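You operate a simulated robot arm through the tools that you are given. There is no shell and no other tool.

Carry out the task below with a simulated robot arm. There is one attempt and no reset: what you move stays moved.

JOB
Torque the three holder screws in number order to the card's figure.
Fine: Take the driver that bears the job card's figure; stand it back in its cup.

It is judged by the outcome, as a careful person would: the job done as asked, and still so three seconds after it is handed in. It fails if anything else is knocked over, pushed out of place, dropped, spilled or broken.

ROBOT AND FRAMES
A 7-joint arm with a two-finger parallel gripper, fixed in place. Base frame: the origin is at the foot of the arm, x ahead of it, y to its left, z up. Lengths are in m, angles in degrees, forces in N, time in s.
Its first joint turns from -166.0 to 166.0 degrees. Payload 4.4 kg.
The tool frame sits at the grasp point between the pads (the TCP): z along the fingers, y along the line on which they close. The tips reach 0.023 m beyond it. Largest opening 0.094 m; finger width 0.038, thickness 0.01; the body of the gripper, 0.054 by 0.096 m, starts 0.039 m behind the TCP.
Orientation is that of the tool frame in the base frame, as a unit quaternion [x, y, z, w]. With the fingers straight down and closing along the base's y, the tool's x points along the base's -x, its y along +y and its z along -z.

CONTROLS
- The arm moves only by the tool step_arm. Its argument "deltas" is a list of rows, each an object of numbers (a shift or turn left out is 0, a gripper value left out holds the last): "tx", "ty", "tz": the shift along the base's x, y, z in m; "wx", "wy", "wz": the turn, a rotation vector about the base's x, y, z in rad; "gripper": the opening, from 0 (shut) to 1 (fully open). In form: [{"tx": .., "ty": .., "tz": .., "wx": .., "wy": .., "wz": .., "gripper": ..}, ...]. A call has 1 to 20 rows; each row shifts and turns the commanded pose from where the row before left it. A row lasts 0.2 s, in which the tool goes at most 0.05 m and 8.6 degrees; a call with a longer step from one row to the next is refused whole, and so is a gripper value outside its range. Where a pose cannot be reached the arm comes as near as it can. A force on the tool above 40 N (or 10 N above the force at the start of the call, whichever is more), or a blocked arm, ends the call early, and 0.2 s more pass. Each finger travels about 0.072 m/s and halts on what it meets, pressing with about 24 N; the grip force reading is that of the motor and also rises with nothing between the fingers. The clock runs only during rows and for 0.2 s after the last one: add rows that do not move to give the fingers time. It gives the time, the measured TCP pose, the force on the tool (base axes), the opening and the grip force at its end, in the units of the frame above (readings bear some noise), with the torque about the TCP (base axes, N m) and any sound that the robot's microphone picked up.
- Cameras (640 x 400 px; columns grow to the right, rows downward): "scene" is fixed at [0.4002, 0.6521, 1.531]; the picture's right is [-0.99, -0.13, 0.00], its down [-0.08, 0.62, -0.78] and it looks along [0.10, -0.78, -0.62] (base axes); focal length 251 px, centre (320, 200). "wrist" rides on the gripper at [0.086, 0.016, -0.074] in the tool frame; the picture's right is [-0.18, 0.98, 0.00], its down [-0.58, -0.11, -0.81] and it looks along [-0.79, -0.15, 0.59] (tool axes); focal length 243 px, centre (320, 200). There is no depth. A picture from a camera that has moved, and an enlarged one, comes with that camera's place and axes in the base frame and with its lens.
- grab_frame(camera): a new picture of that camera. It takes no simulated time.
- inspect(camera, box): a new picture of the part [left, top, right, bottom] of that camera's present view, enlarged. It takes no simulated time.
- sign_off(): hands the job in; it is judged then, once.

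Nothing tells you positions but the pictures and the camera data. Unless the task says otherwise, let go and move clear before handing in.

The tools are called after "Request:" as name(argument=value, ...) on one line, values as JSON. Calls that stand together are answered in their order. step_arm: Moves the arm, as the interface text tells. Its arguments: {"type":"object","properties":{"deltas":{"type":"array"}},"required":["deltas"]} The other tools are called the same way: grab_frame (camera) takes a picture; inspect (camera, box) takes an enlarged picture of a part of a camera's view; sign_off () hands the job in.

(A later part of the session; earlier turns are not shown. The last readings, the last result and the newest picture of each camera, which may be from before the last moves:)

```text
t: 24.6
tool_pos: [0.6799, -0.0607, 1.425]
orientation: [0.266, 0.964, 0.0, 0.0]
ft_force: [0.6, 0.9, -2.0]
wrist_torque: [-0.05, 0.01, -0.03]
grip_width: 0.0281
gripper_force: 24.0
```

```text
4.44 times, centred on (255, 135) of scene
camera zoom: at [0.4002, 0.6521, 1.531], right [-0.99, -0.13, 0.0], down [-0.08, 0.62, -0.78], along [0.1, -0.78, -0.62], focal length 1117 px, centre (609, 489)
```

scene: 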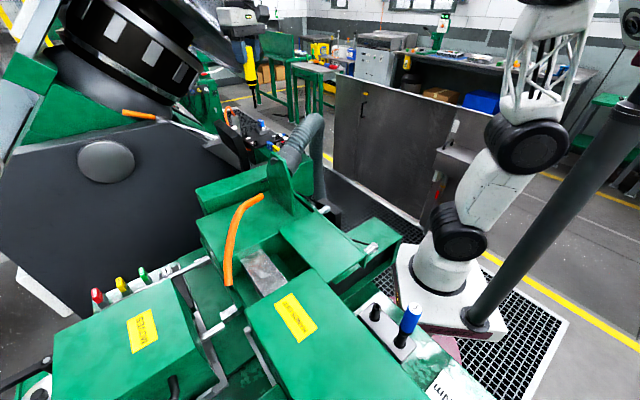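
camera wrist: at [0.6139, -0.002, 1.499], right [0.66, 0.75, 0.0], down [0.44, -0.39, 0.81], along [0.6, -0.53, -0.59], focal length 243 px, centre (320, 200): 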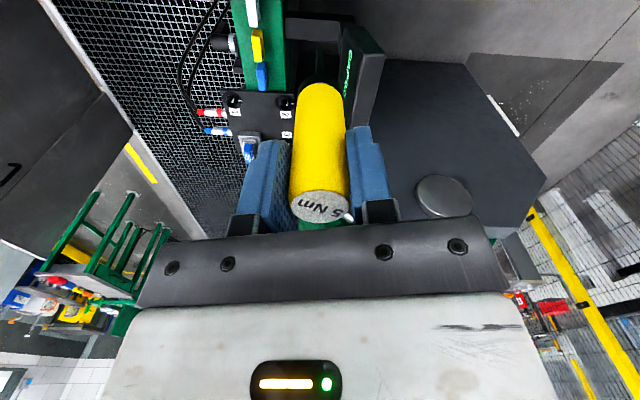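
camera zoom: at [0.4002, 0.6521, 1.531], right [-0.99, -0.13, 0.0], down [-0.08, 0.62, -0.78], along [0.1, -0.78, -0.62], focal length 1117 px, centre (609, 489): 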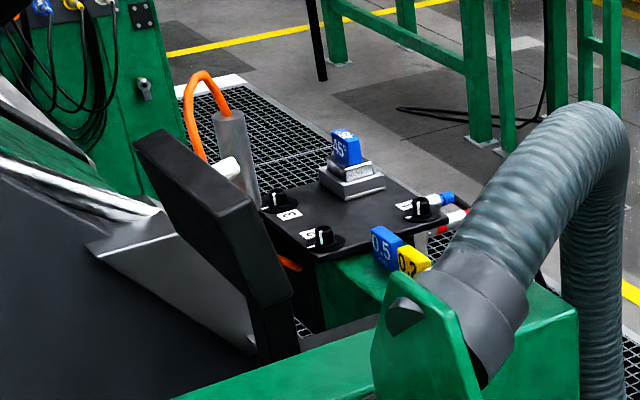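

The GAP display's top is at about z 1.20 and the heads are around 1.11. With the driver in a screw, the gripper stays at z > 1.21, so there is clearance. I'll now hover above screw 1 with plenty of clockwise wrist travel left.

Request:
step_arm(deltas=[{"tx": 0.0015, "ty": -0.0278, "wz": 0.0895}, {"tx": 0.0015, "ty": -0.0278, "wz": 0.0895}, {"tx": 0.0015, "ty": -0.0278, "wz": 0.0895}, {"tx": 0.0015, "ty": -0.0278, "wz": 0.0895}, {"tx": 0.0015, "ty": -0.0278, "wz": 0.0895}, {"tx": 0.0015, "ty": -0.0278, "wz": 0.0895}, {"tx": 0.0015, "ty": -0.0278, "wz": 0.0895}, {"tx": 0.0015, "ty": -0.0278, "wz": 0.0895}, {"tz": -0.03}, {"tz": -0.03}, {"tz": -0.03}, {"tz": -0.02}, {}])

Request:
grab_frame(camera="wrist")

Request:
inspect(camera="scene", box=[215, 70, 315, 160])

```text
t: 27.4
tool_pos: [0.695, -0.2816, 1.3109]
orientation: [-0.089, 0.996, -0.001, 0.0]
ft_force: [-0.9, 0.0, -0.6]
wrist_torque: [-0.02, -0.04, 0.0]
grip_width: 0.028
gripper_force: 24.0
```

```text
taken
camera wrist: at [0.6069, -0.2807, 1.3845], right [0.01, 1.0, 0.0], down [0.59, 0.0, 0.81], along [0.81, -0.01, -0.59], focal length 243 px, centre (320, 200)
```

wrist: 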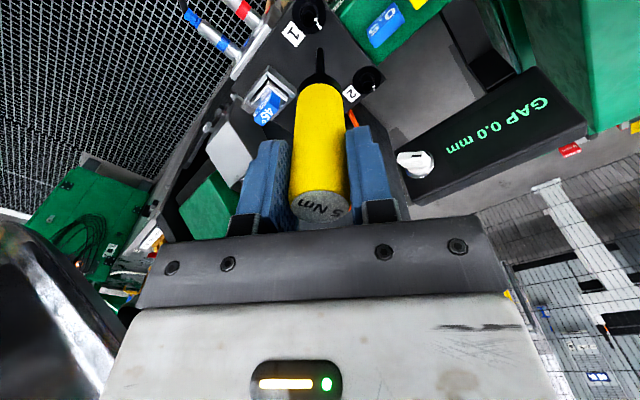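

```text
4.44 times, centred on (265, 115) of scene
camera zoom: at [0.4002, 0.6521, 1.531], right [-0.99, -0.13, 0.0], down [-0.08, 0.62, -0.78], along [0.1, -0.78, -0.62], focal length 1117 px, centre (564, 578)
```

zoom: 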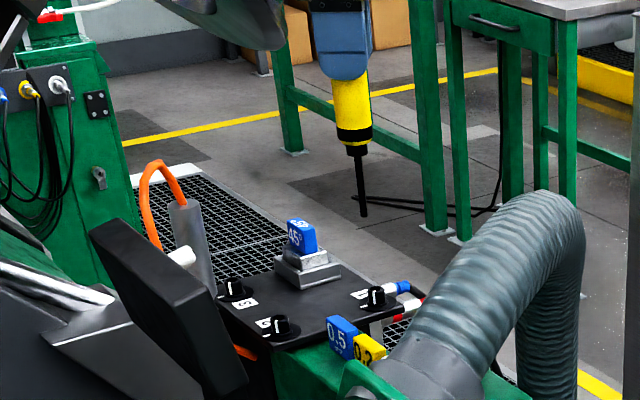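

Request:
inspect(camera="wrist", box=[260, 0, 400, 100])

Request:
inspect(camera="scene", box=[270, 100, 310, 150])

```text
4.00 times, centred on (330, 50) of wrist
camera zoom: at [0.6069, -0.2807, 1.3845], right [0.01, 1.0, 0.0], down [0.59, 0.0, 0.81], along [0.81, -0.01, -0.59], focal length 970 px, centre (280, 800)
```

zoom: 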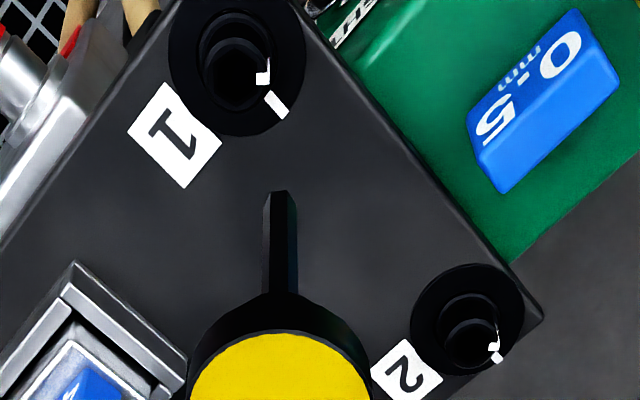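

```text
8.00 times, centred on (290, 125) of scene
camera zoom: at [0.4002, 0.6521, 1.531], right [-0.99, -0.13, 0.0], down [-0.08, 0.62, -0.78], along [0.1, -0.78, -0.62], focal length 2010 px, centre (560, 800)
```

zoom: 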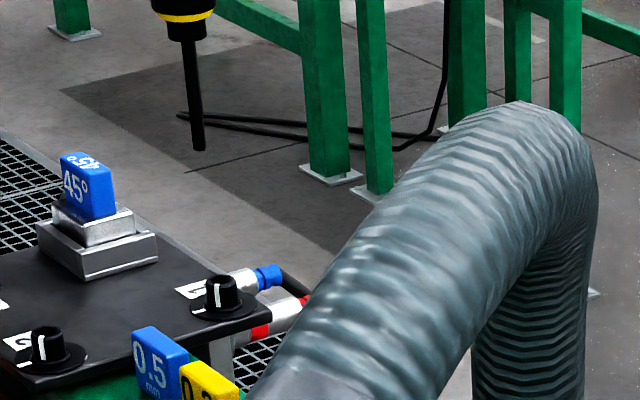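

Triangulating both views puts screw 1's head at (0.6955, -0.292, 1.0995) and the blade tip at (0.696, -0.281, ~1.172). I'll shift 11 mm in -y and come down to about 15 mm above the head to check again.

Request:
step_arm(deltas=[{"ty": -0.0105, "tz": -0.015}, {"tz": -0.02}, {"tz": -0.02}, {}])

Request:
inspect(camera="wrist", box=[260, 0, 400, 100])

Request:
inspect(camera="scene", box=[260, 110, 300, 150])

```text
t: 28.4
tool_pos: [0.6921, -0.2927, 1.2579]
orientation: [-0.089, 0.996, 0.0, 0.0]
ft_force: [-0.6, 1.2, -1.8]
wrist_torque: [0.0, 0.03, 0.02]
grip_width: 0.0279
gripper_force: 23.8
```

```text
4.00 times, centred on (330, 50) of wrist
camera zoom: at [0.606, -0.2908, 1.3325], right [0.01, 1.0, 0.0], down [0.59, 0.0, 0.81], along [0.81, -0.01, -0.59], focal length 970 px, centre (280, 800)
```

zoom: 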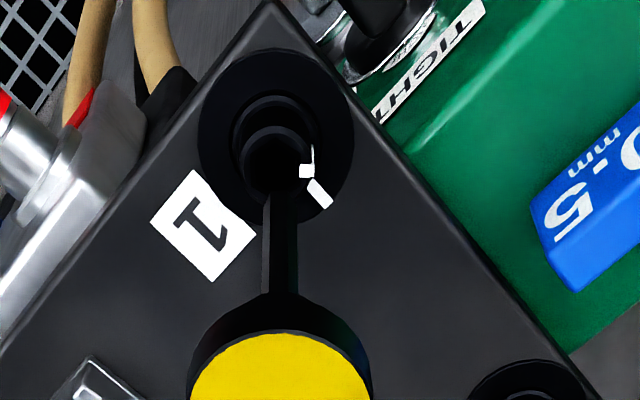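

```text
10.00 times, centred on (280, 130) of scene
camera zoom: at [0.4002, 0.6521, 1.531], right [-0.99, -0.13, 0.0], down [-0.08, 0.62, -0.78], along [0.1, -0.78, -0.62], focal length 2512 px, centre (720, 900)
```

zoom: 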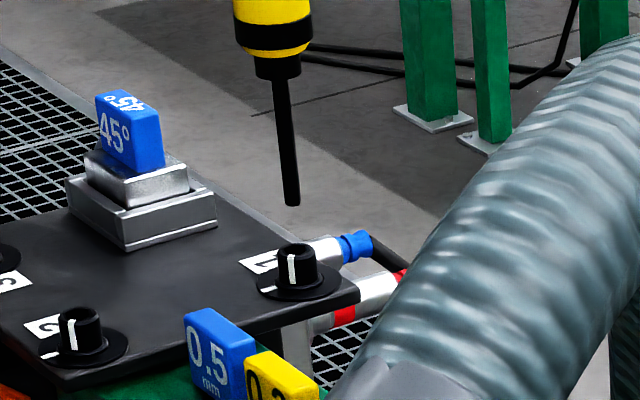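

Request:
inspect(camera="wrist", box=[300, 15, 350, 60])

Request:
inspect(camera="scene", box=[268, 125, 288, 145])

Request:
grab_frame(camera="wrist")

Request:
inspect(camera="wrist", box=[330, 0, 420, 50])

```text
8.89 times, centred on (325, 38) of wrist
camera zoom: at [0.606, -0.2908, 1.3325], right [0.01, 1.0, 0.0], down [0.59, 0.0, 0.81], along [0.81, -0.01, -0.59], focal length 2157 px, centre (276, 1644)
```

zoom: 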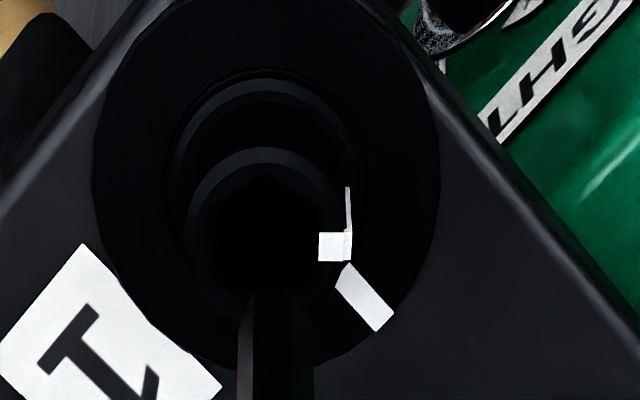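

```text
16.00 times, centred on (278, 135) of scene
camera zoom: at [0.4002, 0.6521, 1.531], right [-0.99, -0.13, 0.0], down [-0.08, 0.62, -0.78], along [0.1, -0.78, -0.62], focal length 4020 px, centre (992, 1240)
```

zoom: 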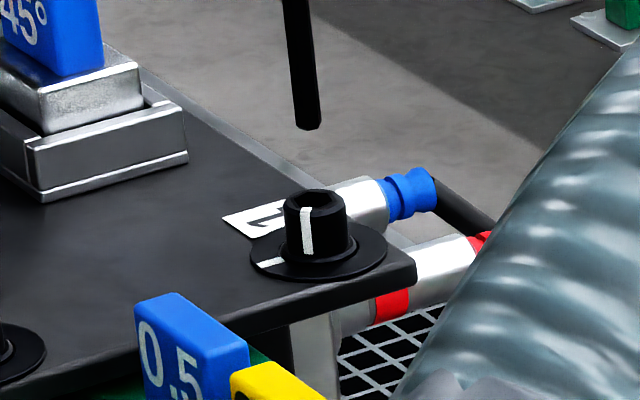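

```text
taken
camera wrist: at [0.606, -0.2908, 1.3325], right [0.01, 1.0, 0.0], down [0.59, 0.0, 0.81], along [0.81, -0.01, -0.59], focal length 243 px, centre (320, 200)
```

wrist: 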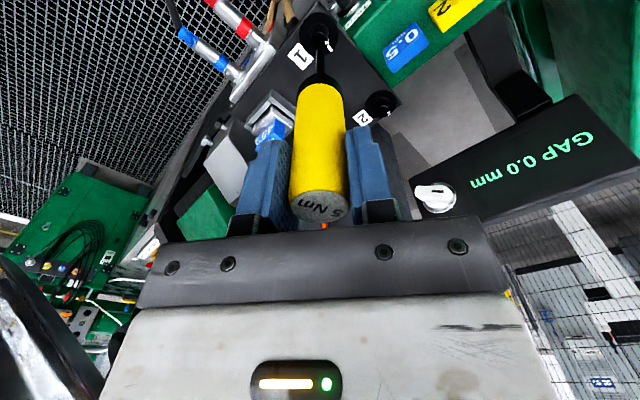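

```text
7.11 times, centred on (375, 25) of wrist
camera zoom: at [0.606, -0.2908, 1.3325], right [0.01, 1.0, 0.0], down [0.59, 0.0, 0.81], along [0.81, -0.01, -0.59], focal length 1725 px, centre (-71, 1444)
```

zoom: 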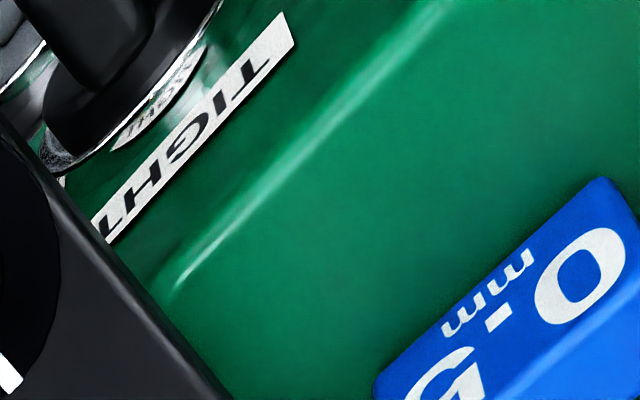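

Tip and bore line up to within 1 mm in both views. I'll nudge 0.7 mm and go down gently into the socket.

Request:
step_arm(deltas=[{"ty": -0.0007, "tz": -0.005}, {"tz": -0.005}, {"tz": -0.005}, {"tz": -0.004}, {"tz": -0.003}, {"tz": -0.003}])

Request:
inspect(camera="scene", box=[268, 125, 288, 145])

Request:
inspect(camera="wrist", box=[300, 15, 350, 60])

```text
t: 29.8
tool_pos: [0.6921, -0.2921, 1.233]
orientation: [-0.089, 0.996, -0.001, 0.001]
ft_force: [-1.2, 2.2, 23.0]
wrist_torque: [0.46, 0.28, 0.01]
grip_width: 0.0282
gripper_force: 24.1
```

```text
16.00 times, centred on (278, 135) of scene
camera zoom: at [0.4002, 0.6521, 1.531], right [-0.99, -0.13, 0.0], down [-0.08, 0.62, -0.78], along [0.1, -0.78, -0.62], focal length 4020 px, centre (992, 1240)
```

zoom: 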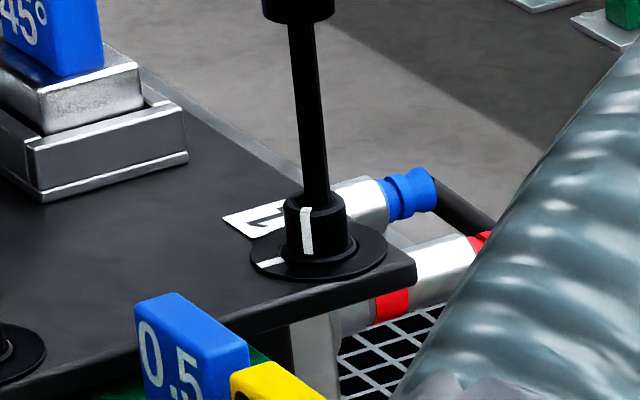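

```text
8.89 times, centred on (325, 38) of wrist
camera zoom: at [0.6046, -0.2918, 1.308], right [0.01, 1.0, 0.0], down [0.59, 0.0, 0.81], along [0.81, -0.01, -0.59], focal length 2157 px, centre (276, 1644)
```

zoom: 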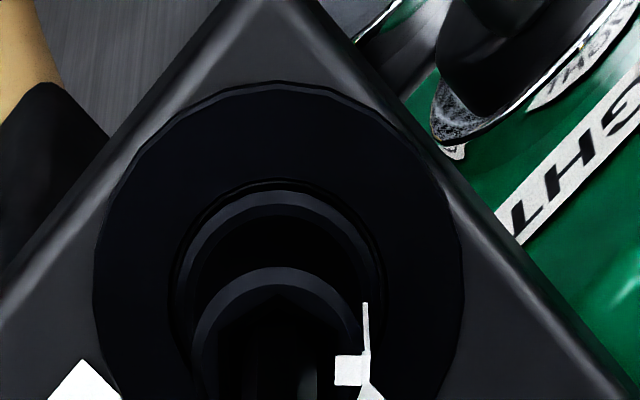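

The blade tip sits in the socket mouth with 23 N of reaction. I'll turn gently clockwise and watch whether it drops in or drives the screw.

Request:
step_arm(deltas=[{"wz": -0.06}, {"wz": -0.06}, {"wz": -0.06}])

Request:
inspect(camera="scene", box=[268, 125, 288, 145])

Request:
inspect(camera="wrist", box=[280, 0, 380, 80])

```text
t: 30.6
tool_pos: [0.6925, -0.2936, 1.2346]
orientation: [0.001, 1.0, -0.002, 0.002]
ft_force: [-1.9, 0.0, 39.4]
wrist_torque: [0.27, 0.09, 0.03]
grip_width: 0.0282
gripper_force: 24.4
```

```text
16.00 times, centred on (278, 135) of scene
camera zoom: at [0.4002, 0.6521, 1.531], right [-0.99, -0.13, 0.0], down [-0.08, 0.62, -0.78], along [0.1, -0.78, -0.62], focal length 4020 px, centre (992, 1240)
```

zoom: 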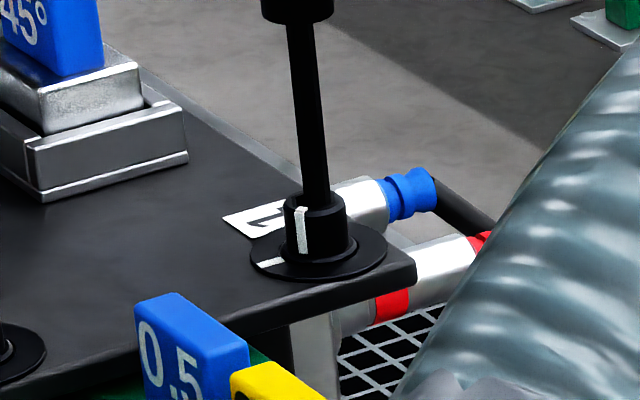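

```text
5.00 times, centred on (330, 40) of wrist
camera zoom: at [0.6066, -0.2754, 1.3078], right [0.19, 0.98, 0.0], down [0.58, -0.11, 0.81], along [0.79, -0.15, -0.59], focal length 1213 px, centre (270, 1000)
```

zoom: 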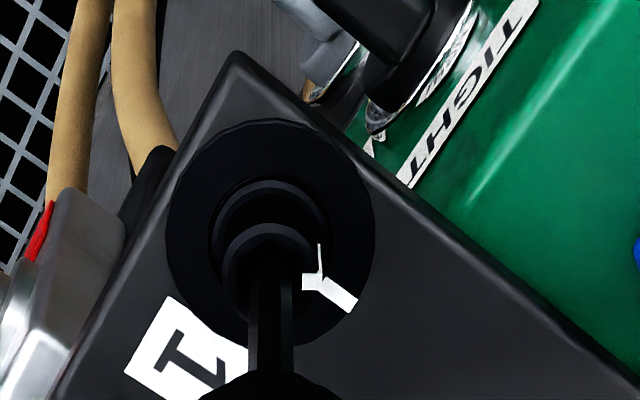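

The white mark moved clockwise with the driver, so the blade is engaged and the screw is turning. I'll ease the downward push a little and keep turning clockwise, watching the torque and listening for a click.

Request:
step_arm(deltas=[{"tz": 0.003, "wz": -0.03}, {"wz": -0.06}, {"wz": -0.06}, {"wz": -0.06}])

Request:
inspect(camera="wrist", box=[280, 0, 380, 80])

Request:
inspect(camera="scene", box=[268, 125, 288, 145])

```text
t: 31.6
tool_pos: [0.6917, -0.2909, 1.236]
orientation: [0.107, 0.994, 0.001, -0.001]
ft_force: [-0.1, -0.3, -0.8]
wrist_torque: [-0.01, -0.05, 0.01]
grip_width: 0.0282
gripper_force: 24.4
```

```text
5.00 times, centred on (330, 40) of wrist
camera zoom: at [0.6116, -0.2564, 1.3095], right [0.39, 0.92, 0.0], down [0.55, -0.23, 0.81], along [0.74, -0.31, -0.59], focal length 1213 px, centre (270, 1000)
```

zoom: 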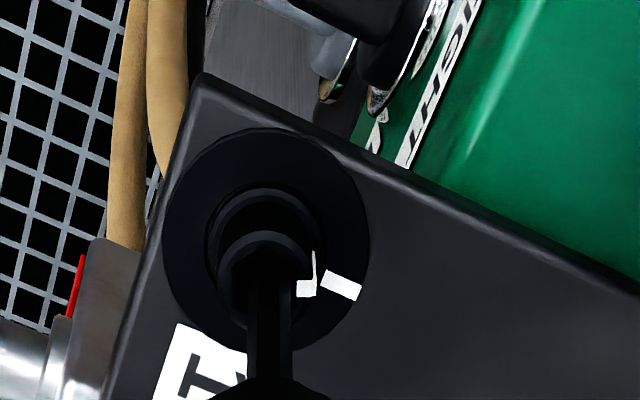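

```text
16.00 times, centred on (278, 135) of scene
camera zoom: at [0.4002, 0.6521, 1.531], right [-0.99, -0.13, 0.0], down [-0.08, 0.62, -0.78], along [0.1, -0.78, -0.62], focal length 4020 px, centre (992, 1240)
```

zoom: 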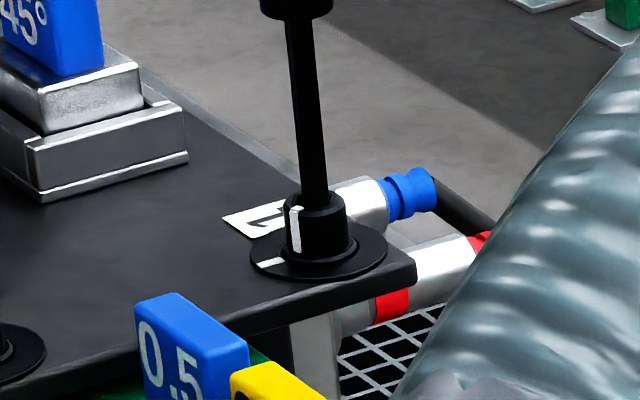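

The head is following 1:1, about 22° so far, with roughly 20° to go until its mark meets the tick. I'll keep turning with a touch of downward pressure.

Request:
step_arm(deltas=[{"tz": -0.0015, "wz": -0.06}, {"wz": -0.06}, {"wz": -0.06}, {"wz": -0.06}])

Request:
inspect(camera="wrist", box=[280, 0, 380, 80])

Request:
inspect(camera="scene", box=[268, 125, 288, 145])

```text
t: 32.6
tool_pos: [0.691, -0.2919, 1.2335]
orientation: [0.225, 0.974, 0.0, 0.0]
ft_force: [-0.2, 0.1, -1.2]
wrist_torque: [0.04, 0.07, 0.07]
grip_width: 0.028
gripper_force: 24.1
```

```text
5.00 times, centred on (330, 40) of wrist
camera zoom: at [0.6222, -0.2391, 1.3077], right [0.6, 0.8, 0.0], down [0.48, -0.35, 0.81], along [0.65, -0.48, -0.59], focal length 1213 px, centre (270, 1000)
```

zoom: 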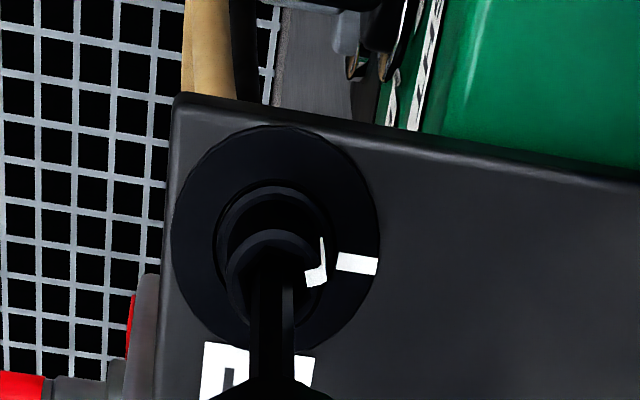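

```text
16.00 times, centred on (278, 135) of scene
camera zoom: at [0.4002, 0.6521, 1.531], right [-0.99, -0.13, 0.0], down [-0.08, 0.62, -0.78], along [0.1, -0.78, -0.62], focal length 4020 px, centre (992, 1240)
```

zoom: 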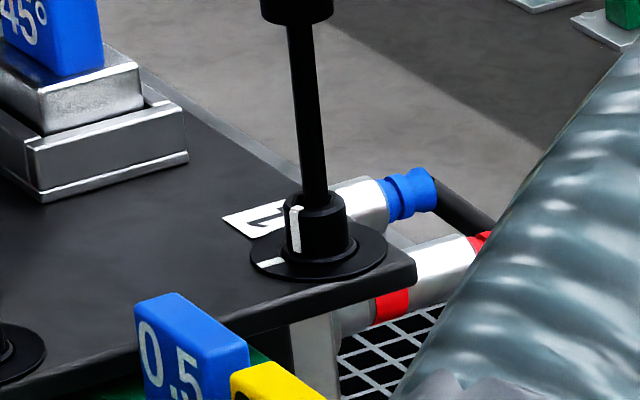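

The mark didn't move in that last step. I need to know whether the handle slipped in the grip or the blade slipped in the socket.

Request:
inspect(camera="wrist", box=[260, 160, 380, 240])

Request:
inspect(camera="wrist", box=[310, 30, 350, 80])

Request:
inspect(camera="scene", box=[273, 125, 283, 138])

```text
5.00 times, centred on (320, 200) of wrist
camera zoom: at [0.6222, -0.2391, 1.3077], right [0.6, 0.8, 0.0], down [0.48, -0.35, 0.81], along [0.65, -0.48, -0.59], focal length 1213 px, centre (320, 200)
```

zoom: 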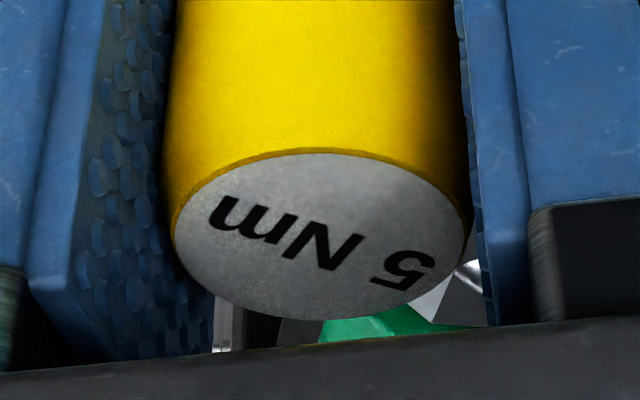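

```text
8.00 times, centred on (330, 55) of wrist
camera zoom: at [0.6222, -0.2391, 1.3077], right [0.6, 0.8, 0.0], down [0.48, -0.35, 0.81], along [0.65, -0.48, -0.59], focal length 1941 px, centre (240, 1360)
```

zoom: 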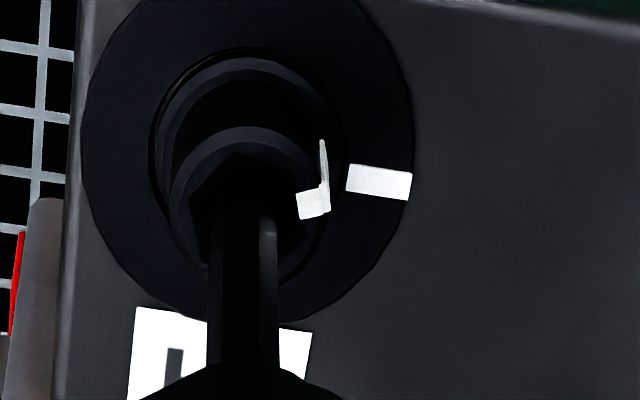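

```text
16.00 times, centred on (278, 132) of scene
camera zoom: at [0.4002, 0.6521, 1.531], right [-0.99, -0.13, 0.0], down [-0.08, 0.62, -0.78], along [0.1, -0.78, -0.62], focal length 4020 px, centre (992, 1296)
```

zoom: 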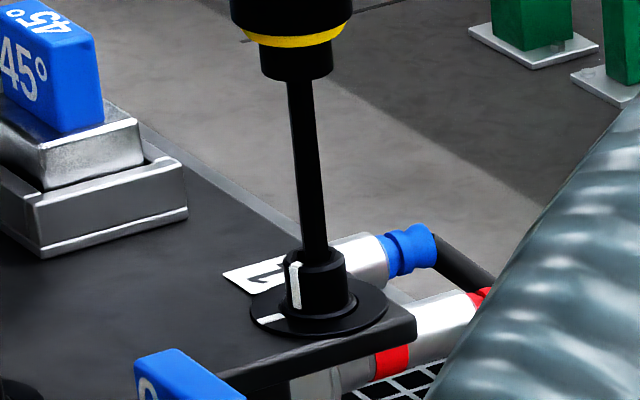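

The cap text kept its angle, so the handle held and the blade turned freely in the socket. It's only about 5 mm in and unloaded. I'll press down a bit to see whether it drops deeper.

Request:
step_arm(deltas=[{"tz": -0.003}, {"tz": -0.003}, {}])

```text
t: 33.2
tool_pos: [0.693, -0.2929, 1.2334]
orientation: [0.224, 0.975, -0.001, 0.004]
ft_force: [-3.6, 5.8, 5.6]
wrist_torque: [0.4, -0.04, -0.01]
grip_width: 0.0279
gripper_force: 24.3
stopped in row 3: the force on the tool passed its limit at 42 N (the readings are from after the stop); the commanded pose is now the measured one
```

At z 1.233 the blade is bottomed. With a moderate push held on, I'll turn again and see whether the mark moves.

Request:
step_arm(deltas=[{"tz": -0.001, "wz": -0.04}, {"wz": -0.05}, {"wz": -0.05}])

Request:
inspect(camera="scene", box=[268, 125, 288, 145])

Request:
inspect(camera="wrist", box=[280, 0, 380, 80])

Request:
inspect(camera="wrist", box=[260, 160, 380, 240])

```text
t: 34.0
tool_pos: [0.692, -0.2918, 1.233]
orientation: [0.292, 0.956, -0.001, 0.004]
ft_force: [-3.8, 7.2, 19.6]
wrist_torque: [0.09, -0.22, 0.04]
grip_width: 0.028
gripper_force: 24.1
```

```text
16.00 times, centred on (278, 135) of scene
camera zoom: at [0.4002, 0.6521, 1.531], right [-0.99, -0.13, 0.0], down [-0.08, 0.62, -0.78], along [0.1, -0.78, -0.62], focal length 4020 px, centre (992, 1240)
```

zoom: 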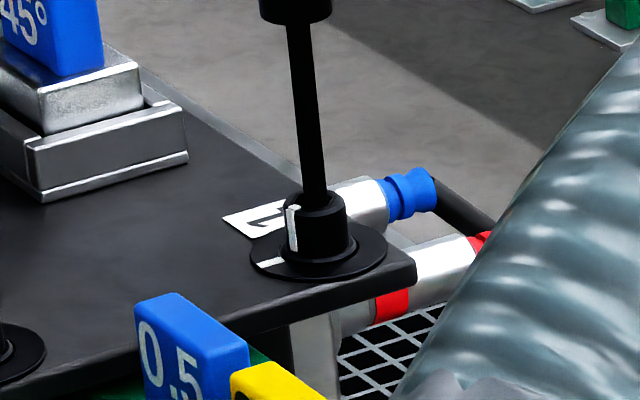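

```text
5.00 times, centred on (330, 40) of wrist
camera zoom: at [0.6305, -0.23, 1.3065], right [0.7, 0.71, 0.0], down [0.42, -0.41, 0.81], along [0.58, -0.57, -0.58], focal length 1213 px, centre (270, 1000)
```

zoom: 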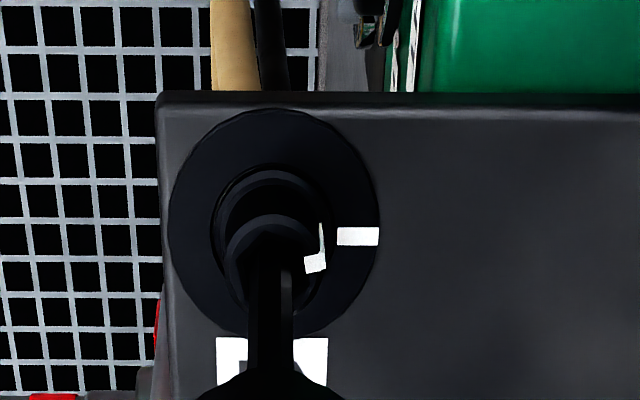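

```text
5.00 times, centred on (320, 200) of wrist
camera zoom: at [0.6305, -0.23, 1.3065], right [0.7, 0.71, 0.0], down [0.42, -0.41, 0.81], along [0.58, -0.57, -0.58], focal length 1213 px, centre (320, 200)
```

zoom: 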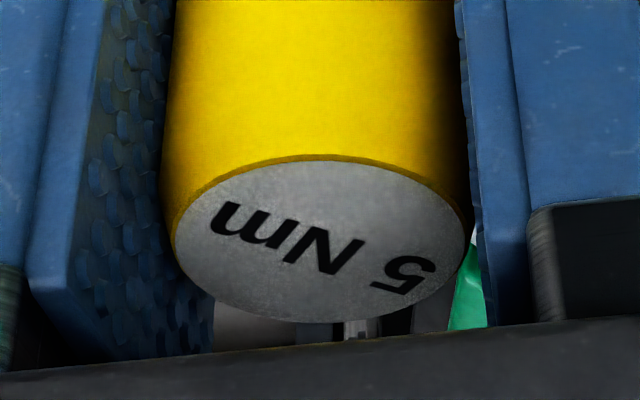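

The head follows only partly, so the hex may not be keyed in yet, just rubbing. I'll lift clear and compare the angle of the blade's hex with that of the socket.

Request:
step_arm(deltas=[{"tz": 0.01}, {"tz": 0.01}, {"tz": 0.01}, {}])

Request:
inspect(camera="wrist", box=[305, 20, 345, 60])

Request:
inspect(camera="scene", box=[272, 126, 284, 140])

Request:
inspect(camera="wrist", box=[280, 0, 380, 100])

```text
t: 35.0
tool_pos: [0.6925, -0.2927, 1.2607]
orientation: [0.293, 0.956, -0.001, 0.002]
ft_force: [0.3, -0.2, -1.6]
wrist_torque: [-0.03, -0.02, 0.0]
grip_width: 0.0279
gripper_force: 24.1
```

```text
10.00 times, centred on (325, 40) of wrist
camera zoom: at [0.63, -0.2294, 1.3345], right [0.7, 0.71, 0.0], down [0.42, -0.41, 0.81], along [0.58, -0.57, -0.59], focal length 2426 px, centre (270, 1800)
```

zoom: 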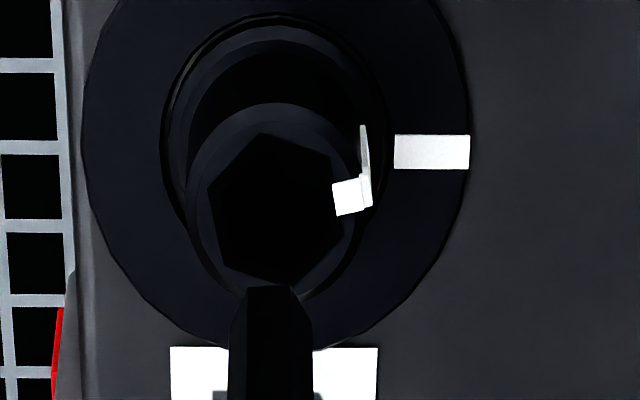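

```text
16.00 times, centred on (278, 133) of scene
camera zoom: at [0.4002, 0.6521, 1.531], right [-0.99, -0.13, 0.0], down [-0.08, 0.62, -0.78], along [0.1, -0.78, -0.62], focal length 4020 px, centre (992, 1272)
```

zoom: 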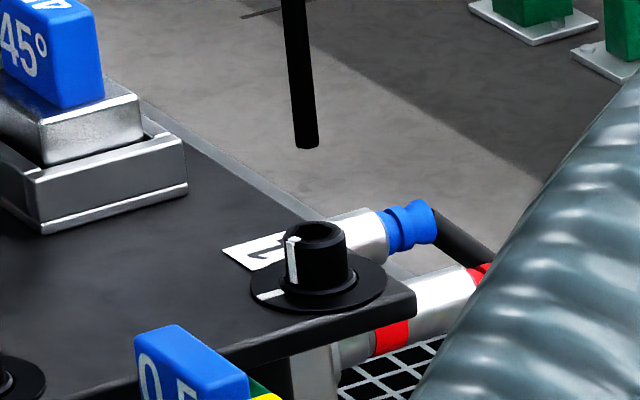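

```text
4.00 times, centred on (330, 50) of wrist
camera zoom: at [0.63, -0.2294, 1.3345], right [0.7, 0.71, 0.0], down [0.42, -0.41, 0.81], along [0.58, -0.57, -0.59], focal length 970 px, centre (280, 800)
```

zoom: 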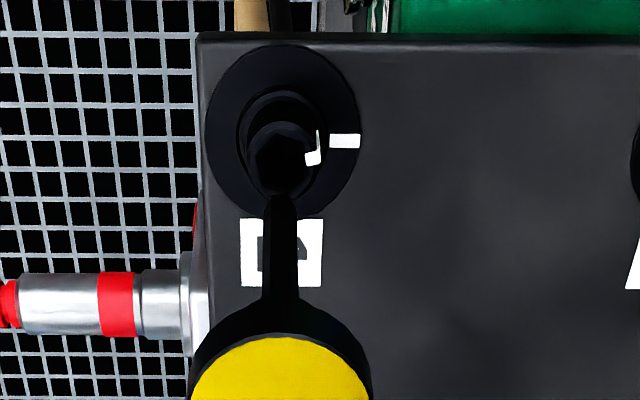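

Now it's clear: the head has a hex socket, and the blade's hex is about 18° out of phase with it. I'll turn 42° counter-clockwise while lifted so the hexes match (this also regains travel), then reseat.

Request:
step_arm(deltas=[{"wz": 0.122}, {"wz": 0.122}, {"wz": 0.122}, {"wz": 0.122}, {"wz": 0.122}, {"wz": 0.122}, {}])

Request:
inspect(camera="wrist", box=[305, 20, 345, 60])

Request:
inspect(camera="scene", box=[272, 126, 284, 140])

```text
t: 36.6
tool_pos: [0.6923, -0.2932, 1.2643]
orientation: [-0.07, 0.998, 0.0, 0.003]
ft_force: [1.3, -0.8, -0.7]
wrist_torque: [0.01, -0.02, 0.0]
grip_width: 0.0279
gripper_force: 23.9
```

```text
10.00 times, centred on (325, 40) of wrist
camera zoom: at [0.6042, -0.2889, 1.3357], right [0.04, 1.0, 0.0], down [0.59, -0.03, 0.81], along [0.81, -0.04, -0.59], focal length 2426 px, centre (270, 1800)
```

zoom: 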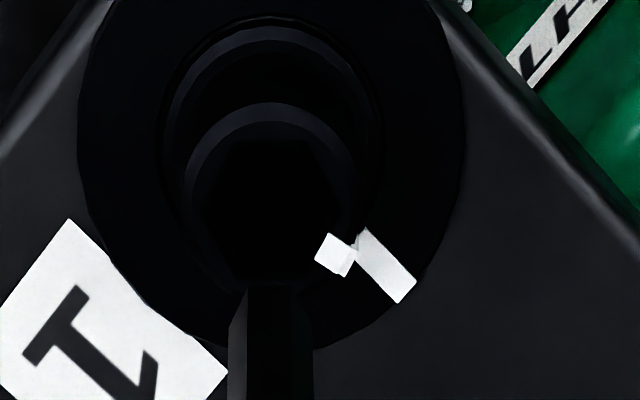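

```text
16.00 times, centred on (278, 133) of scene
camera zoom: at [0.4002, 0.6521, 1.531], right [-0.99, -0.13, 0.0], down [-0.08, 0.62, -0.78], along [0.1, -0.78, -0.62], focal length 4020 px, centre (992, 1272)
```

zoom: 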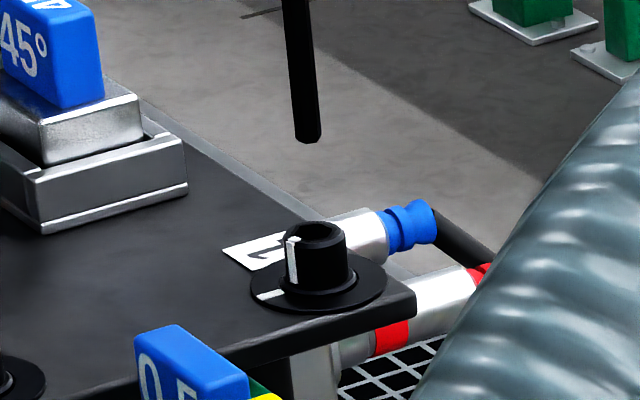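

The blade and socket hexes now line up and the centring is good. I'll go down.

Request:
step_arm(deltas=[{"tz": -0.01}, {"tz": -0.01}, {"tz": -0.005}, {"tz": -0.003}, {"tz": -0.003}, {"tz": -0.002}, {}])

Request:
inspect(camera="scene", box=[272, 126, 284, 140])

```text
t: 38.1
tool_pos: [0.6921, -0.2921, 1.2324]
orientation: [-0.07, 0.997, -0.001, 0.007]
ft_force: [-5.6, 4.2, 5.6]
wrist_torque: [0.46, 0.13, 0.03]
grip_width: 0.0278
gripper_force: 23.8
stopped in row 7: the force on the tool passed its limit at 41 N (the readings are from after the stop); the commanded pose is now the measured one
```

```text
16.00 times, centred on (278, 133) of scene
camera zoom: at [0.4002, 0.6521, 1.531], right [-0.99, -0.13, 0.0], down [-0.08, 0.62, -0.78], along [0.1, -0.78, -0.62], focal length 4020 px, centre (992, 1272)
```

zoom: 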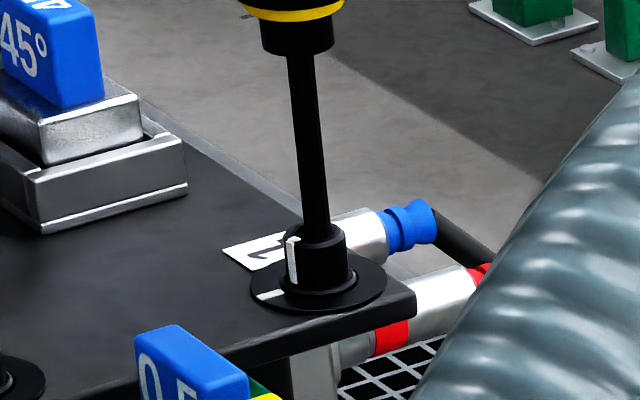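

Same depth, so it's bottomed. I'll hold about 25 N down and turn clockwise.

Request:
step_arm(deltas=[{"tz": -0.003}, {"wz": -0.05}, {"wz": -0.05}, {"wz": -0.05}])

Request:
inspect(camera="scene", box=[272, 126, 284, 140])

Request:
inspect(camera="wrist", box=[300, 20, 360, 80])

```text
t: 38.8
tool_pos: [0.6928, -0.2947, 1.2328]
orientation: [-0.039, 0.999, -0.002, 0.008]
ft_force: [-5.9, 3.1, 5.2]
wrist_torque: [0.54, 0.04, 0.03]
grip_width: 0.0282
gripper_force: 24.2
stopped in row 3: the force on the tool passed its limit at 41 N (the readings are from after the stop); the commanded pose is now the measured one
```

```text
16.00 times, centred on (278, 133) of scene
camera zoom: at [0.4002, 0.6521, 1.531], right [-0.99, -0.13, 0.0], down [-0.08, 0.62, -0.78], along [0.1, -0.78, -0.62], focal length 4020 px, centre (992, 1272)
```

zoom: 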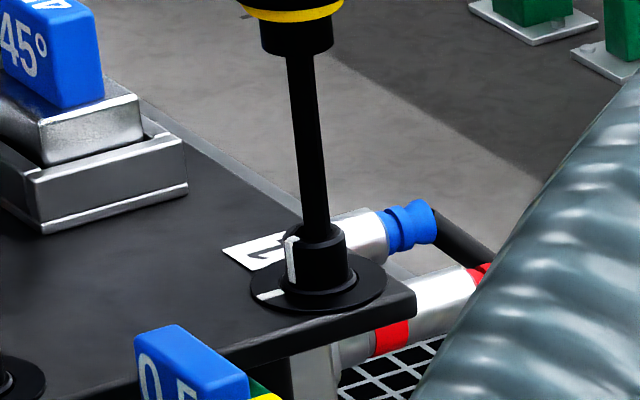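

```text
6.67 times, centred on (330, 50) of wrist
camera zoom: at [0.6051, -0.2826, 1.3055], right [0.11, 0.99, 0.0], down [0.57, -0.06, 0.82], along [0.81, -0.09, -0.58], focal length 1618 px, centre (253, 1200)
```

zoom: 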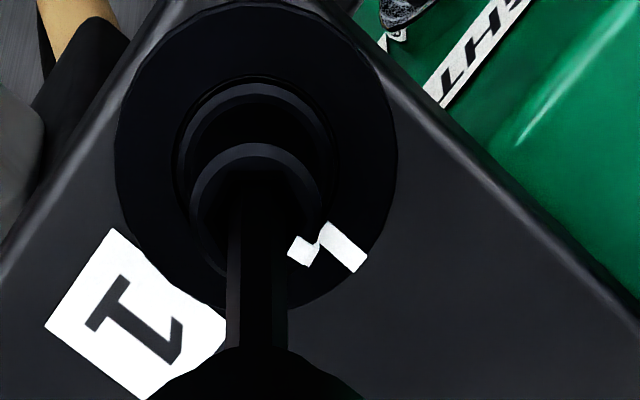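

Small vertical steps load it quickly, so I'll use a lighter push and keep turning.

Request:
step_arm(deltas=[{"tz": -0.001}, {"wz": -0.05}, {"wz": -0.05}, {"wz": -0.05}])

Request:
inspect(camera="scene", box=[272, 126, 284, 140])

Request:
inspect(camera="wrist", box=[300, 20, 360, 80])

```text
t: 39.8
tool_pos: [0.6941, -0.2934, 1.2311]
orientation: [0.035, 0.999, -0.003, 0.007]
ft_force: [2.0, 2.1, 3.2]
wrist_torque: [0.26, -0.21, 0.02]
grip_width: 0.0281
gripper_force: 24.1
```

```text
16.00 times, centred on (278, 133) of scene
camera zoom: at [0.4002, 0.6521, 1.531], right [-0.99, -0.13, 0.0], down [-0.08, 0.62, -0.78], along [0.1, -0.78, -0.62], focal length 4020 px, centre (992, 1272)
```

zoom: 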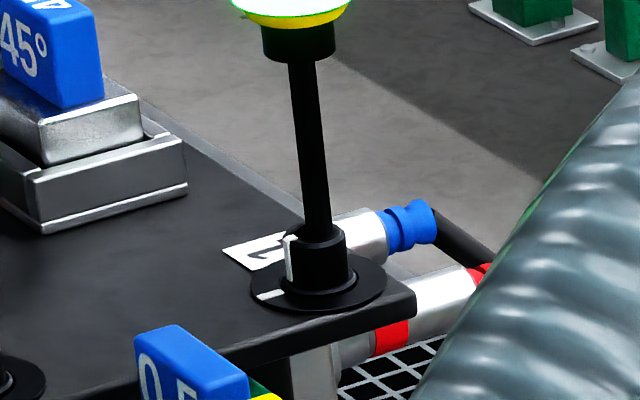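

```text
6.67 times, centred on (330, 50) of wrist
camera zoom: at [0.6079, -0.2705, 1.3034], right [0.25, 0.97, 0.0], down [0.56, -0.15, 0.82], along [0.79, -0.21, -0.58], focal length 1618 px, centre (253, 1200)
```

zoom: 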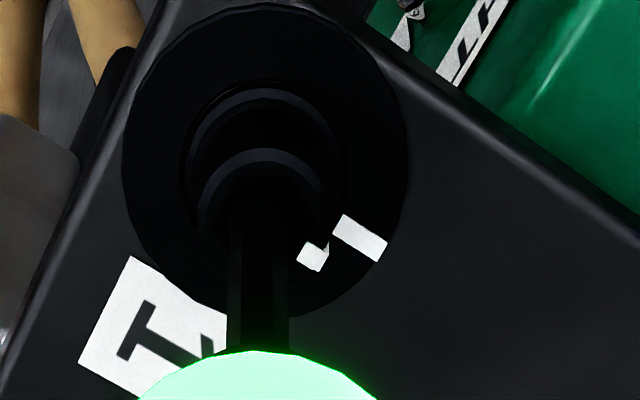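

The driver's ring has lit bright green, its torque-reached signal, and the mark on screw 1 lines up with the tick. I'll stop turning, check, and lift off.

Request:
grab_frame(camera="wrist")

Request:
step_arm(deltas=[{"tz": 0.008}, {"tz": 0.012}, {"tz": 0.015}, {"tz": 0.015}, {}])

Request:
grab_frame(camera="wrist")

Request:
inspect(camera="wrist", box=[270, 0, 430, 120])

Request:
inspect(camera="scene", box=[240, 90, 300, 150])

```text
taken
camera wrist: at [0.6079, -0.2705, 1.3034], right [0.25, 0.97, 0.0], down [0.56, -0.15, 0.82], along [0.79, -0.21, -0.58], focal length 243 px, centre (320, 200)
```

wrist: 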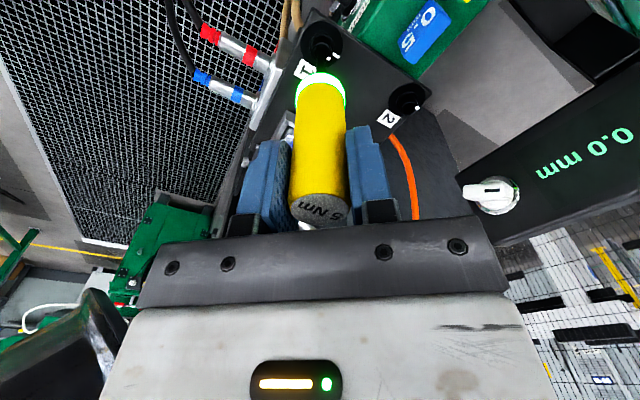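

```text
t: 41.0
tool_pos: [0.6947, -0.2931, 1.2809]
orientation: [0.035, 0.999, -0.003, 0.007]
ft_force: [-0.4, 1.0, -0.5]
wrist_torque: [-0.02, 0.0, 0.0]
grip_width: 0.0279
gripper_force: 24.4
```

```text
taken
camera wrist: at [0.6091, -0.2689, 1.3534], right [0.25, 0.97, 0.0], down [0.56, -0.14, 0.82], along [0.79, -0.21, -0.58], focal length 243 px, centre (320, 200)
```

wrist: 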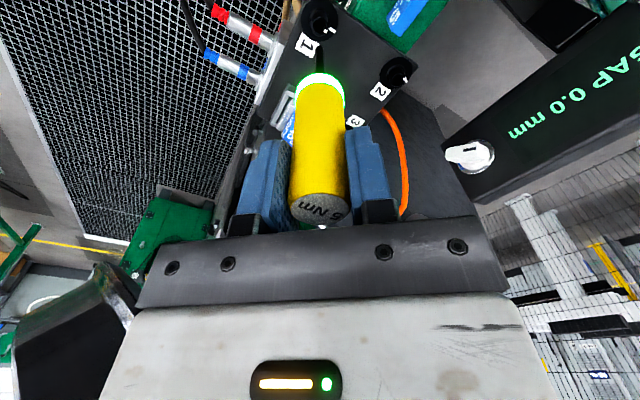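

```text
3.33 times, centred on (350, 60) of wrist
camera zoom: at [0.6091, -0.2689, 1.3534], right [0.25, 0.97, 0.0], down [0.56, -0.14, 0.82], along [0.79, -0.21, -0.58], focal length 809 px, centre (220, 667)
```

zoom: 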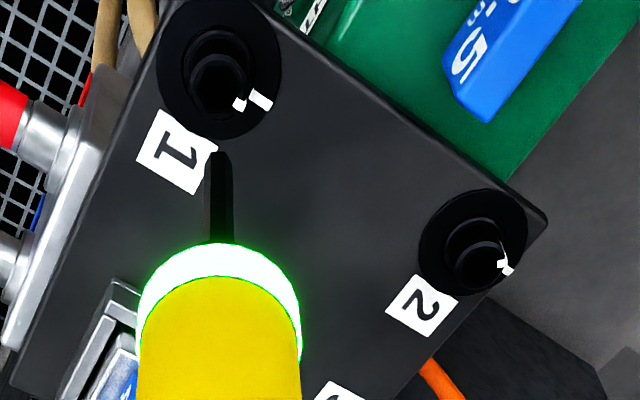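

```text
6.67 times, centred on (270, 120) of scene
camera zoom: at [0.4002, 0.6521, 1.531], right [-0.99, -0.13, 0.0], down [-0.08, 0.62, -0.78], along [0.1, -0.78, -0.62], focal length 1675 px, centre (653, 733)
```

zoom: 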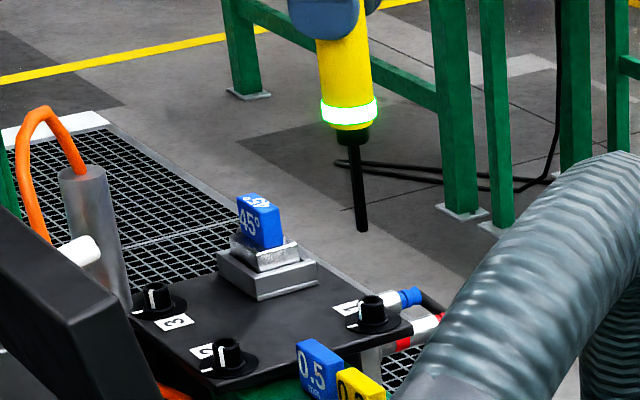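

Screw 1's mark sits at its tick and the lamp is green, so it's done. Next I'll level the small tilt the wrist picked up and hover over screw 2, about 0.1 m along the panel.

Request:
step_arm(deltas=[{"tz": 0.012, "wx": 0.006, "wy": 0.0138}, {"tx": 0.018, "ty": 0.018}, {"tx": 0.018, "ty": 0.018}, {"tx": 0.018, "ty": 0.018}, {"tx": 0.016, "ty": 0.0176}, {}])

Request:
grab_frame(camera="wrist")

Request:
inspect(camera="wrist", box=[280, 0, 380, 90])

Request:
inspect(camera="scene", box=[235, 110, 275, 150])

```text
t: 42.4
tool_pos: [0.7645, -0.2192, 1.2947]
orientation: [0.035, 0.999, 0.0, 0.001]
ft_force: [-0.6, -0.2, -1.1]
wrist_torque: [0.02, -0.02, 0.01]
grip_width: 0.0278
gripper_force: 24.5
```

```text
taken
camera wrist: at [0.6802, -0.1972, 1.3685], right [0.25, 0.97, 0.0], down [0.57, -0.15, 0.81], along [0.78, -0.2, -0.59], focal length 243 px, centre (320, 200)
```

wrist: 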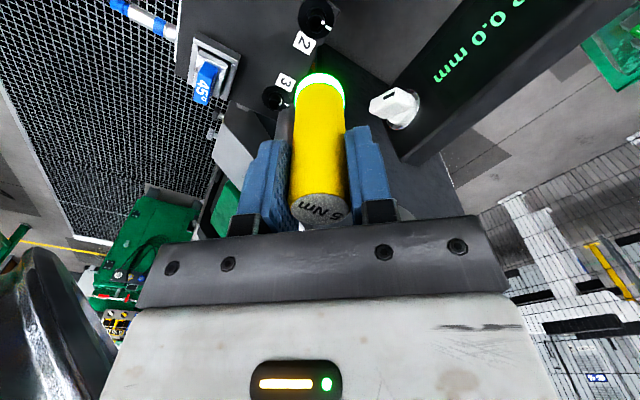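

```text
4.44 times, centred on (330, 45) of wrist
camera zoom: at [0.6802, -0.1972, 1.3685], right [0.25, 0.97, 0.0], down [0.57, -0.15, 0.81], along [0.78, -0.2, -0.59], focal length 1078 px, centre (276, 889)
```

zoom: 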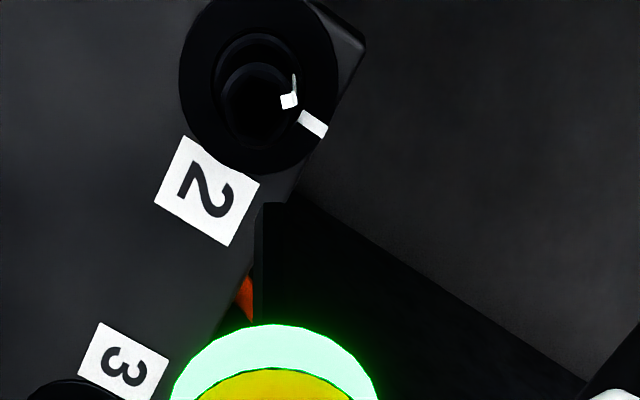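

```text
10.00 times, centred on (255, 130) of scene
camera zoom: at [0.4002, 0.6521, 1.531], right [-0.99, -0.13, 0.0], down [-0.08, 0.62, -0.78], along [0.1, -0.78, -0.62], focal length 2512 px, centre (970, 900)
```

zoom: 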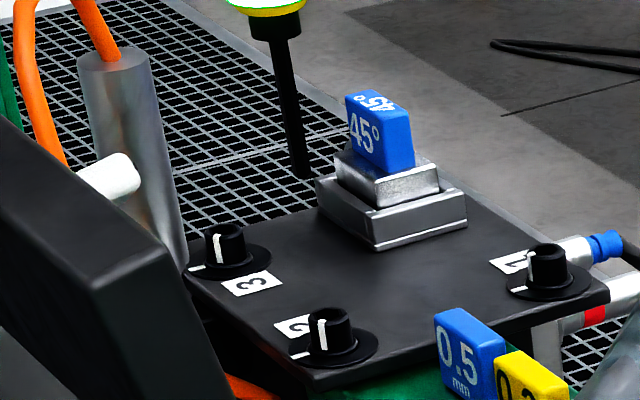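

Screw 2's head is about 3–4 mm off the tool axis. I'll correct that, come down to just above it, and compare the hex angles.

Request:
step_arm(deltas=[{"tx": -0.002, "ty": -0.0032, "tz": -0.01, "wz": -0.1}, {"tz": -0.012, "wz": -0.1}, {"tz": -0.01}, {}])

Request:
inspect(camera="wrist", box=[300, 10, 350, 60])

Request:
inspect(camera="scene", box=[248, 128, 264, 148])

```text
t: 43.4
tool_pos: [0.7605, -0.2223, 1.2613]
orientation: [0.135, 0.991, 0.0, 0.001]
ft_force: [0.2, -0.1, -0.7]
wrist_torque: [-0.02, 0.01, 0.03]
grip_width: 0.0278
gripper_force: 24.1
```

```text
8.00 times, centred on (325, 35) of wrist
camera zoom: at [0.682, -0.1834, 1.3353], right [0.44, 0.9, 0.0], down [0.53, -0.26, 0.81], along [0.73, -0.36, -0.59], focal length 1941 px, centre (280, 1520)
```

zoom: 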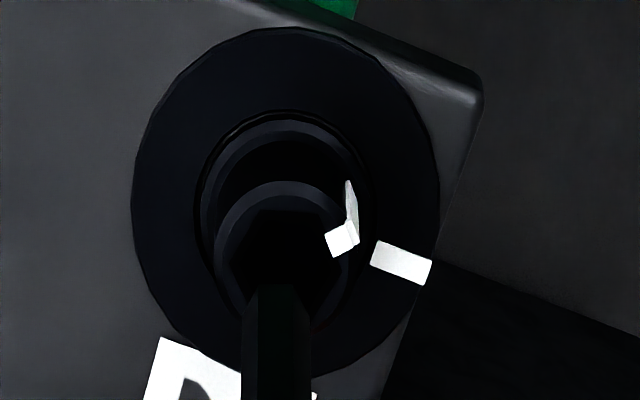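

```text
16.00 times, centred on (256, 138) of scene
camera zoom: at [0.4002, 0.6521, 1.531], right [-0.99, -0.13, 0.0], down [-0.08, 0.62, -0.78], along [0.1, -0.78, -0.62], focal length 4020 px, centre (1344, 1192)
```

zoom: 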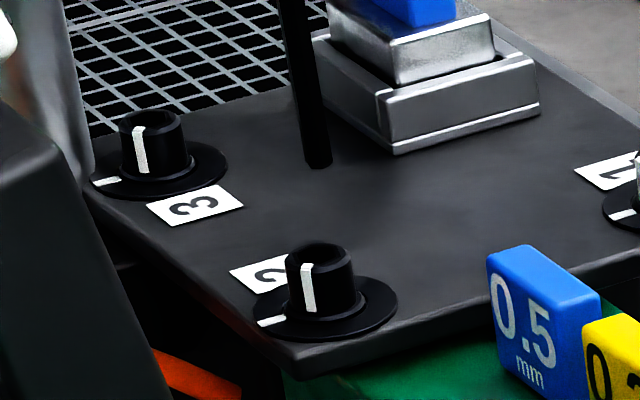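

The hexes look close to aligned. The blade should move about 3 mm in +x. I'll apply that and check again.

Request:
step_arm(deltas=[{"tx": 0.0028, "ty": -0.001}, {}])

Request:
inspect(camera="wrist", box=[305, 15, 345, 55])

Request:
inspect(camera="scene", box=[248, 128, 264, 148])

```text
t: 44.0
tool_pos: [0.7639, -0.2245, 1.2616]
orientation: [0.135, 0.991, 0.0, 0.001]
ft_force: [-0.3, -0.5, -0.8]
wrist_torque: [-0.01, 0.0, 0.01]
grip_width: 0.028
gripper_force: 24.1
```

```text
10.00 times, centred on (325, 35) of wrist
camera zoom: at [0.6846, -0.1856, 1.3362], right [0.44, 0.9, 0.0], down [0.53, -0.26, 0.81], along [0.73, -0.36, -0.59], focal length 2426 px, centre (270, 1850)
```

zoom: 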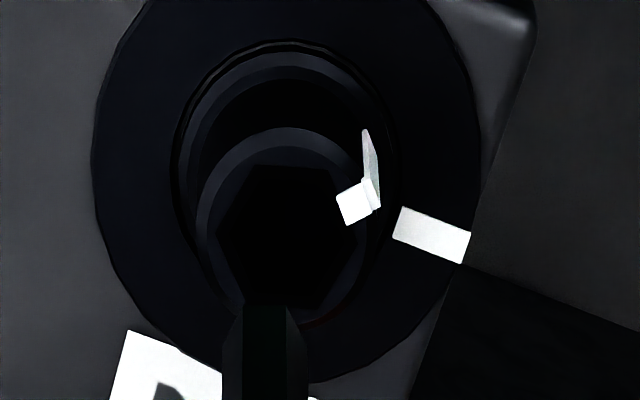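

```text
16.00 times, centred on (256, 138) of scene
camera zoom: at [0.4002, 0.6521, 1.531], right [-0.99, -0.13, 0.0], down [-0.08, 0.62, -0.78], along [0.1, -0.78, -0.62], focal length 4020 px, centre (1344, 1192)
```

zoom: 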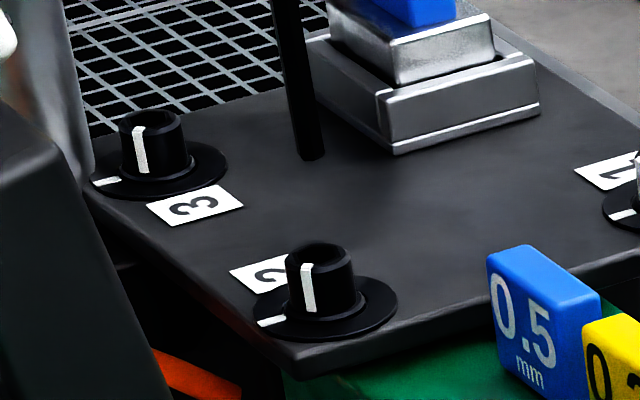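

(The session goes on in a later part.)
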